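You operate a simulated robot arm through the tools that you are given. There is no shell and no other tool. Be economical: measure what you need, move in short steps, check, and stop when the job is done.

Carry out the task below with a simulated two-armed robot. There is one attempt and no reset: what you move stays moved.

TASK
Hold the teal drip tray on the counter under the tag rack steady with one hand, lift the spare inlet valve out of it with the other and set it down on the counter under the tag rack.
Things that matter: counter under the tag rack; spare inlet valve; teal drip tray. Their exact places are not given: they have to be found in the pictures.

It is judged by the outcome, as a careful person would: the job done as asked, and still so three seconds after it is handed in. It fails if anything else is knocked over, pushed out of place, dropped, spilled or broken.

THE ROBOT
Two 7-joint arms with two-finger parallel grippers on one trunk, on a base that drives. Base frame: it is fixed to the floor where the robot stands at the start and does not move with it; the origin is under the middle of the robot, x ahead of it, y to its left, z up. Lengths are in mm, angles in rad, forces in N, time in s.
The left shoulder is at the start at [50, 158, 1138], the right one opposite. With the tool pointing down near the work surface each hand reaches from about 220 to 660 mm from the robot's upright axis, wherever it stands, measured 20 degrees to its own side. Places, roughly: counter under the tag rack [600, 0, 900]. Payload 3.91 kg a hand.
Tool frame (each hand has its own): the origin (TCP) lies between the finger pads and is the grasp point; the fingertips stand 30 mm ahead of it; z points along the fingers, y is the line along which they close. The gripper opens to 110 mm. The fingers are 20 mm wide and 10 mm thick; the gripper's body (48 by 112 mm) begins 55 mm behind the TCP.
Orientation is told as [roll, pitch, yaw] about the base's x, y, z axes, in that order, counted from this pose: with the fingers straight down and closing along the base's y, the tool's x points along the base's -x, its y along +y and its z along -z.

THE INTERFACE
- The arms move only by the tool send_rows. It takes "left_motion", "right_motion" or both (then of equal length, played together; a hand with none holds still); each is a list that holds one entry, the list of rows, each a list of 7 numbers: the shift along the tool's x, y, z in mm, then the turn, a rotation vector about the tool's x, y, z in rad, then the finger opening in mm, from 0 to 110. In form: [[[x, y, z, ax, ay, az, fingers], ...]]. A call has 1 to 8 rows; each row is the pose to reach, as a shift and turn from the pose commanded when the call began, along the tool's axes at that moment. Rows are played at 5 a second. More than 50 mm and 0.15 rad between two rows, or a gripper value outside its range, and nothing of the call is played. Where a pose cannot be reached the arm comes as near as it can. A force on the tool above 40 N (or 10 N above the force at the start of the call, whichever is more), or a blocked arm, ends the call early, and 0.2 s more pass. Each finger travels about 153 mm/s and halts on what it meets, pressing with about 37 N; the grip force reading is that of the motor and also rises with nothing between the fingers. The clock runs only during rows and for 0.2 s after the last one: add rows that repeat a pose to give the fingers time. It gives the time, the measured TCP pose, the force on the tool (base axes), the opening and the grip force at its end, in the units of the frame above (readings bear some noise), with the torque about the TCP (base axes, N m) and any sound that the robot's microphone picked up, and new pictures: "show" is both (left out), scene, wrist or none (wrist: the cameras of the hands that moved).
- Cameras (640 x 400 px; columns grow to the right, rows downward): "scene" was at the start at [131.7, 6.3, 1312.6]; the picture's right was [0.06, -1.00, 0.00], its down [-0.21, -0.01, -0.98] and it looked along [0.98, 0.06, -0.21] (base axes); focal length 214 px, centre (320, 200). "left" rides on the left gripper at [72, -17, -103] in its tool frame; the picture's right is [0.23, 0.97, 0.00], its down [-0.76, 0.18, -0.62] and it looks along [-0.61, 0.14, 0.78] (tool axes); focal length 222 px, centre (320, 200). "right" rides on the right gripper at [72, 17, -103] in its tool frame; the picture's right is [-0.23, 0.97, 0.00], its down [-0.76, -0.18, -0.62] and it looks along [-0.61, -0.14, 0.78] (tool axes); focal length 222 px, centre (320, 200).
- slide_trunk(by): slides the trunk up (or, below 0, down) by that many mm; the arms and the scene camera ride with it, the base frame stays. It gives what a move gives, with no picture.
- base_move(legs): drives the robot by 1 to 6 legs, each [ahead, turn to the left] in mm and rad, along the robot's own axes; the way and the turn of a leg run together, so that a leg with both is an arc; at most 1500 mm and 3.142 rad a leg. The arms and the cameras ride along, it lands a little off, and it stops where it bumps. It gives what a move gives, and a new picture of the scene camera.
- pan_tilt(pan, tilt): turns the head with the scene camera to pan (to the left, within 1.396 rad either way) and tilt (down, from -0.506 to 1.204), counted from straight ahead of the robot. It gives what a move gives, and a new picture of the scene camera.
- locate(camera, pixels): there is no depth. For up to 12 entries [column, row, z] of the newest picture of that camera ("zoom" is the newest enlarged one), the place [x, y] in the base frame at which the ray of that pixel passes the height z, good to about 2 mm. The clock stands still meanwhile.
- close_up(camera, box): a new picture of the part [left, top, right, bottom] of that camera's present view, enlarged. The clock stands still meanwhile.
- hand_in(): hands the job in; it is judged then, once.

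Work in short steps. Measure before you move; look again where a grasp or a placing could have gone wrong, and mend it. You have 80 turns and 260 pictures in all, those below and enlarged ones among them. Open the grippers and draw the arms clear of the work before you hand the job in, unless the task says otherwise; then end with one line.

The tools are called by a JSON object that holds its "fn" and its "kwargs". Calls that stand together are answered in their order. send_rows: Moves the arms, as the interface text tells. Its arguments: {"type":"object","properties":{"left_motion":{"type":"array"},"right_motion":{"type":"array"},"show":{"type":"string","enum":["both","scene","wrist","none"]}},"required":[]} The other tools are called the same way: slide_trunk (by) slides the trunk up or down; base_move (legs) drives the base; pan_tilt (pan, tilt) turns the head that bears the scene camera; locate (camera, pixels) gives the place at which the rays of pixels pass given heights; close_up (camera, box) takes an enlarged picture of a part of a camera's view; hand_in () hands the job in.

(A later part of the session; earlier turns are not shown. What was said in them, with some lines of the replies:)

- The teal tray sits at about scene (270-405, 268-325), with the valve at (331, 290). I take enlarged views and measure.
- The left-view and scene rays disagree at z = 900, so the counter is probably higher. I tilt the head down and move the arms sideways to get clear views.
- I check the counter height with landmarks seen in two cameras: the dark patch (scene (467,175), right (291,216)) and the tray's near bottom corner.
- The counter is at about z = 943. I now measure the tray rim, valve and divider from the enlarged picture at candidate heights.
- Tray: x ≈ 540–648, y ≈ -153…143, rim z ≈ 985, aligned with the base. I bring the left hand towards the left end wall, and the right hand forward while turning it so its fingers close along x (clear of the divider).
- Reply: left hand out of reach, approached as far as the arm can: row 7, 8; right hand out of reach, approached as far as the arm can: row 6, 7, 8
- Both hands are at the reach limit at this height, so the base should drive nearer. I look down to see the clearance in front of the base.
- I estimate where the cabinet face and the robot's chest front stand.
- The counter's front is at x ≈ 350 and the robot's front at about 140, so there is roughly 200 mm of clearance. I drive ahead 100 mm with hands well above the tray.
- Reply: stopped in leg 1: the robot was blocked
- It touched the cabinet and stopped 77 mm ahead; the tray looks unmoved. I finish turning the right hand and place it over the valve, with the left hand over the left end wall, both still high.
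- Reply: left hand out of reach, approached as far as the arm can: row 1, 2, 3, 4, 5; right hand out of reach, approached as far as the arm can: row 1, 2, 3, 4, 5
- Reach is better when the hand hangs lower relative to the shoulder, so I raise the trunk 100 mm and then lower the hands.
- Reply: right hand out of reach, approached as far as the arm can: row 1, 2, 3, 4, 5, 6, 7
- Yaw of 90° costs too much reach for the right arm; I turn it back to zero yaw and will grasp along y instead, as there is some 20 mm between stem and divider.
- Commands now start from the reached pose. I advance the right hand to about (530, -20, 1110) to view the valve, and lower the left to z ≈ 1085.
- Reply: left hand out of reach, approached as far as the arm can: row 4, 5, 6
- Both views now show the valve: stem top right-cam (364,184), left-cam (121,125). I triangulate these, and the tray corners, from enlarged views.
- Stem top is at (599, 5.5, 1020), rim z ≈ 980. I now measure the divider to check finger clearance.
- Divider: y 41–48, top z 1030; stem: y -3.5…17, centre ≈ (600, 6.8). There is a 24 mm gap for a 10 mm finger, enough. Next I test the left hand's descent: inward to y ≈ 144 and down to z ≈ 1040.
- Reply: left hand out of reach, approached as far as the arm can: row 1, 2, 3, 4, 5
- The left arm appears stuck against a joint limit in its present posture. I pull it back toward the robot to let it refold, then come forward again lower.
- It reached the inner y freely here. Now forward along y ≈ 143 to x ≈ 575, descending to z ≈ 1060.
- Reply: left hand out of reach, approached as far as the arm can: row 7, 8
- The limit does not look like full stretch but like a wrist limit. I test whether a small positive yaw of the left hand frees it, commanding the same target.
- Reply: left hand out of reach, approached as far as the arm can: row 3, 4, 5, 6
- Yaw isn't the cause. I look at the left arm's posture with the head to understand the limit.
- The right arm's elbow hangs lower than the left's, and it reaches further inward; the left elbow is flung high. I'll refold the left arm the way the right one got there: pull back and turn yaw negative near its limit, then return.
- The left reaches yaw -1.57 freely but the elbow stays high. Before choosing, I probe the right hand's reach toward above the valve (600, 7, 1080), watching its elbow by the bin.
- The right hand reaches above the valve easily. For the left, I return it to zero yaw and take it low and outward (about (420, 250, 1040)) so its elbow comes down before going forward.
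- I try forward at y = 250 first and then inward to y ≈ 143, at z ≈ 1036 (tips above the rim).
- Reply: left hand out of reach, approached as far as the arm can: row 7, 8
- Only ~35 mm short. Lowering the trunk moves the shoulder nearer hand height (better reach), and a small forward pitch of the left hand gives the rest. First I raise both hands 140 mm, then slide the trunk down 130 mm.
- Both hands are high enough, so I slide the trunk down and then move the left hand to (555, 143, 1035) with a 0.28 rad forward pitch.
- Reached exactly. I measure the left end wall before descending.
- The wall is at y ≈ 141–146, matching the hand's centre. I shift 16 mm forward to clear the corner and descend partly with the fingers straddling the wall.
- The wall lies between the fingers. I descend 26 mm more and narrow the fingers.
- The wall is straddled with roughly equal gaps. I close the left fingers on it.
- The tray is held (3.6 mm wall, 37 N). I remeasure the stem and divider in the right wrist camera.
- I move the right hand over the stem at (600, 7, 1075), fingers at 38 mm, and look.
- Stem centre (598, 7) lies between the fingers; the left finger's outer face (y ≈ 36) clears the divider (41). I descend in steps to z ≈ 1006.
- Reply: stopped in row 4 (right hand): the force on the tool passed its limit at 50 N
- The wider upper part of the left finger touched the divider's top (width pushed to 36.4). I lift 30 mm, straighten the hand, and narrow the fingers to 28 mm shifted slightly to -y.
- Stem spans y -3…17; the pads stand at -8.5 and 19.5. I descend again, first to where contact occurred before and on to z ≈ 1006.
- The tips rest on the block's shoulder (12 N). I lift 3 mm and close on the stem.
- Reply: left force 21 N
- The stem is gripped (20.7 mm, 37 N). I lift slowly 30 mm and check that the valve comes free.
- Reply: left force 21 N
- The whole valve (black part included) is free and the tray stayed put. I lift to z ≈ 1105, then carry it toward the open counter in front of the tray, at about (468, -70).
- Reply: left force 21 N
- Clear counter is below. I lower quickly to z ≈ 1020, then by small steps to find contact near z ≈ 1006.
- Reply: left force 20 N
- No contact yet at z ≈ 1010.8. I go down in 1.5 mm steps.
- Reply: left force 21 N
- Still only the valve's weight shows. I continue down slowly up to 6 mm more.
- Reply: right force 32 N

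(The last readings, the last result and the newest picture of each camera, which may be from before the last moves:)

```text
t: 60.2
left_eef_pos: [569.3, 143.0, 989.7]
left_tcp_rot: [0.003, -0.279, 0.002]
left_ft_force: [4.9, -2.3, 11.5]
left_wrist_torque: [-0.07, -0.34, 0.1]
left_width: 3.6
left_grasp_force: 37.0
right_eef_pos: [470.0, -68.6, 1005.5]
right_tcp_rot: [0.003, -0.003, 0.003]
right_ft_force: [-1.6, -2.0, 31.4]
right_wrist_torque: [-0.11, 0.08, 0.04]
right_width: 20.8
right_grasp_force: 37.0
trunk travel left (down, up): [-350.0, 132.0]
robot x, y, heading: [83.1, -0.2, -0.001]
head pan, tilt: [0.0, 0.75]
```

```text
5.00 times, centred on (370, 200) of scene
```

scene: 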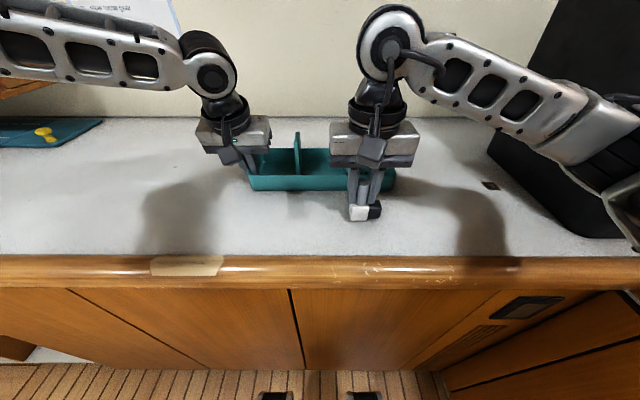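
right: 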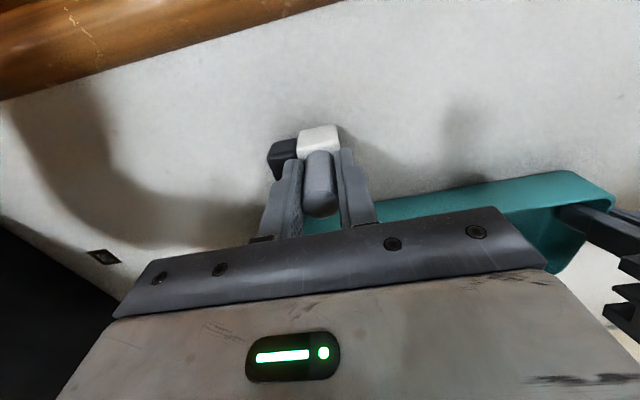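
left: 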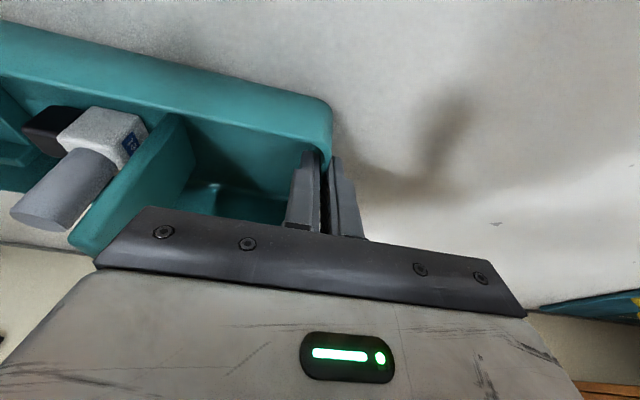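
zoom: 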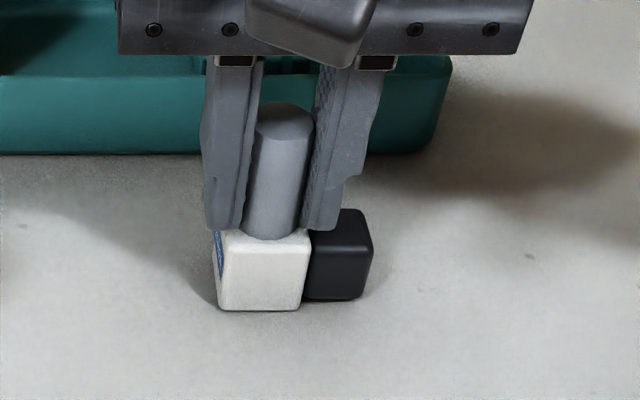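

The valve stands on the counter (31 N contact). I relax 2.5 mm upward and open the fingers gently.

{"fn": "send_rows", "kwargs": {"right_motion": [[[0, 0, -2, 0, 0, 0, 5], [0, 0, -2, 0, 0, 0, 20], [0, 0, -2, 0, 0, 0, 30], [0, 0, -2, 0, 0, 0, 40], [0, 0, -2, 0, 0, 0, 45], [0, 0, -2, 0, 0, 0, 45]]], "show": "wrist"}}

{"fn": "close_up", "kwargs": {"camera": "scene", "box": [320, 160, 420, 240]}}

```text
t: 61.6
left_eef_pos: [569.1, 143.1, 990.2]
left_tcp_rot: [0.001, -0.277, 0.002]
left_ft_force: [-6.0, 1.9, 18.9]
left_wrist_torque: [-0.01, 0.0, 0.1]
left_width: 3.6
left_grasp_force: 37.2
right_eef_pos: [467.4, -68.6, 1005.3]
right_tcp_rot: [-0.003, 0.001, 0.006]
right_ft_force: [0.4, -0.1, -0.3]
right_wrist_torque: [0.0, 0.01, 0.01]
right_width: 44.9
right_grasp_force: 0.1
trunk travel left (down, up): [-350.0, 132.0]
robot x, y, heading: [76.9, 2.0, -0.001]
head pan, tilt: [0.0, 0.75]
```

right: 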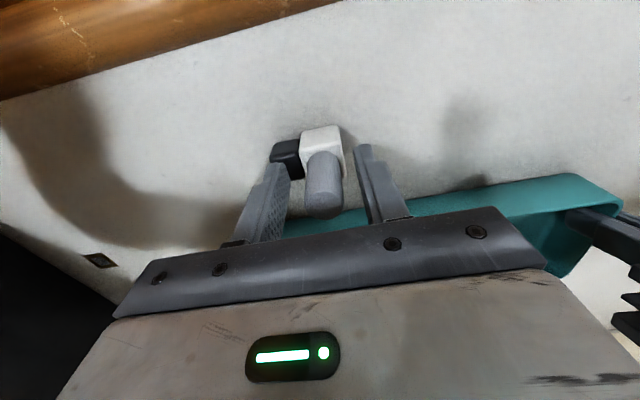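

```text
5.00 times, centred on (370, 200) of scene
```

zoom: 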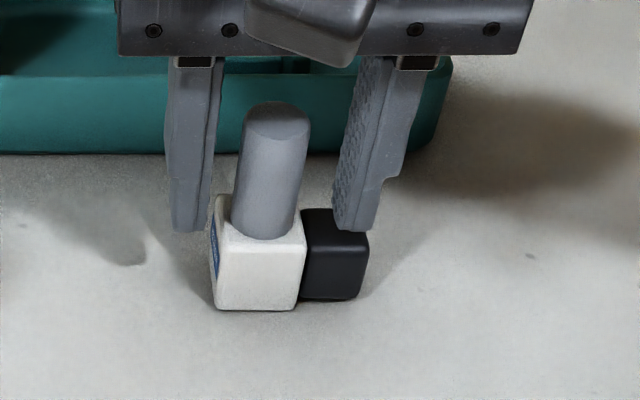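

The valve stands on its own. I raise the right hand straight up 110 mm, while the left continues to hold.

{"fn": "send_rows", "kwargs": {"right_motion": [[[0, 0, -15, 0, 0, 0, 45], [0, 0, -35, 0, 0, 0, 45], [0, 0, -60, 0, 0, 0, 45], [0, 0, -85, 0, 0, 0, 45], [0, 0, -110, 0, 0, 0, 45], [0, -40, -110, 0, 0, 0, 45], [0, -80, -110, 0, 0, 0, 45]]], "show": "scene"}}

{"fn": "send_rows", "kwargs": {"left_motion": [[[0, 0, 0, 0, 0, 0, 8], [0, 0, 0, 0, 0, 0, 15], [0, 0, 0, 0, 0, 0, 22], [0, 0, 0, 0, 0, 0, 22]]], "show": "both"}}

```text
t: 63.2
left_eef_pos: [569.0, 142.5, 989.0]
left_tcp_rot: [0.002, -0.279, 0.002]
left_ft_force: [-6.5, -0.6, 16.9]
left_wrist_torque: [0.12, 0.13, 0.12]
left_width: 3.7
left_grasp_force: 37.1
right_eef_pos: [469.4, -149.9, 1114.0]
right_tcp_rot: [-0.002, 0.002, 0.006]
right_ft_force: [-0.3, -0.7, 0.2]
right_wrist_torque: [0.0, 0.01, 0.02]
right_width: 44.9
right_grasp_force: 0.0
trunk travel left (down, up): [-350.0, 132.0]
robot x, y, heading: [77.9, -0.2, -0.002]
head pan, tilt: [0.0, 0.75]
```

scene: 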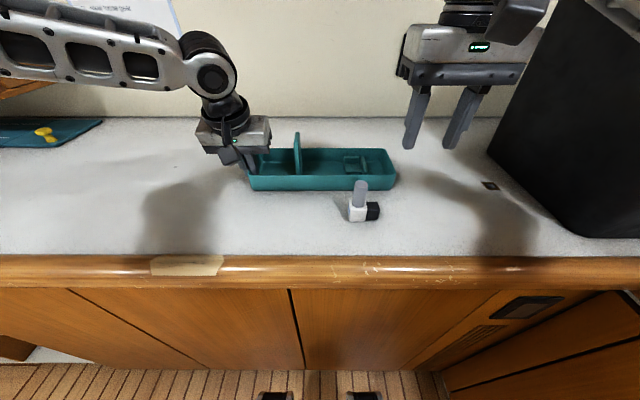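

```text
t: 64.2
left_eef_pos: [569.9, 143.8, 987.9]
left_tcp_rot: [0.0, -0.275, 0.001]
left_ft_force: [-0.9, 0.0, -0.8]
left_wrist_torque: [-0.02, 0.02, 0.0]
left_width: 21.9
left_grasp_force: 0.0
right_eef_pos: [471.1, -148.3, 1112.3]
right_tcp_rot: [-0.001, 0.004, 0.005]
right_ft_force: [-0.2, -0.1, -0.1]
right_wrist_torque: [0.0, 0.0, 0.0]
right_width: 45.0
right_grasp_force: 0.1
trunk travel left (down, up): [-350.0, 132.0]
robot x, y, heading: [79.3, 1.4, 0.001]
head pan, tilt: [0.0, 0.75]
```

scene: 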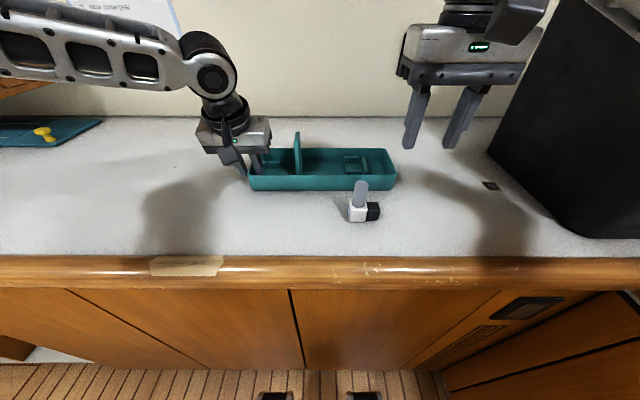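
left: 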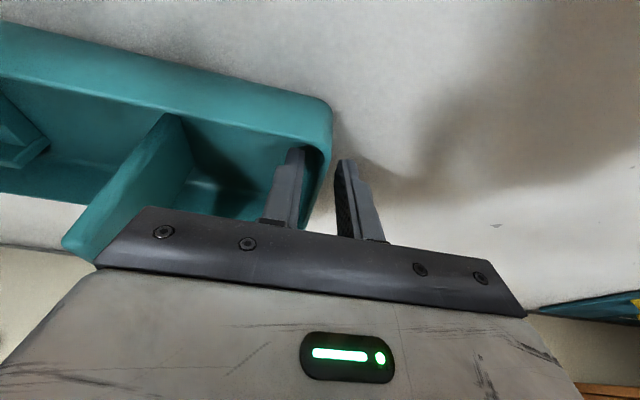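

The valve stands upright, the tray is in place and released. I raise the left hand straight up (tool x -0.276, z -0.961 per mm) and then pull it outward.

{"fn": "send_rows", "kwargs": {"left_motion": [[[-4, 0, -14, 0, 0, 0, 24], [-9.5, 0, -33, 0, 0, 0, 24], [-16, 0, -55, 0, 0, 0, 24], [-18, 10, -80, 0, 0, 0, 24], [-14, 40, -95, 0, 0, 0, 24], [5, 70, -95, 0, 0, 0, 24], [30, 90, -95, 0, 0, 0, 24], [30, 90, -95, 0, 0, 0, 24]]], "show": "scene"}}

{"fn": "close_up", "kwargs": {"camera": "scene", "box": [230, 110, 410, 230]}}

```text
t: 66.0
left_eef_pos: [513.9, 232.5, 1072.2]
left_tcp_rot: [0.001, -0.274, 0.002]
left_ft_force: [-0.5, -0.8, -0.5]
left_wrist_torque: [0.02, -0.01, 0.04]
left_width: 24.3
left_grasp_force: 0.0
right_eef_pos: [470.6, -148.5, 1113.1]
right_tcp_rot: [-0.002, 0.003, 0.005]
right_ft_force: [-0.4, -0.3, -0.1]
right_wrist_torque: [0.0, 0.01, 0.02]
right_width: 44.8
right_grasp_force: 0.0
trunk travel left (down, up): [-350.0, 132.0]
robot x, y, heading: [80.3, -1.1, 0.001]
head pan, tilt: [0.0, 0.75]
```

scene: 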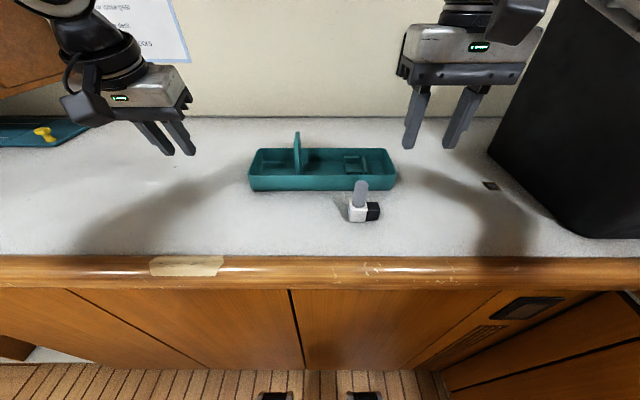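

```text
3.33 times, centred on (320, 170) of scene
```

zoom: 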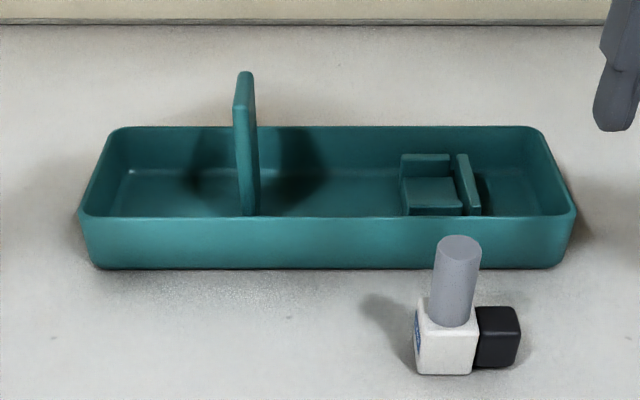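

The tray sits level and in place. The valve stands on the counter, and both hands are open and clear, so I hand in.

{"fn": "hand_in", "kwargs": {}}

```text
The job is handed in.
```

I held the tray steady with the left hand, lifted the spare inlet valve out with the right, and stood it upright on the counter in front of the tray; on the first descent the right finger touched the tray's divider (about 50 N), but the tray stayed in place.
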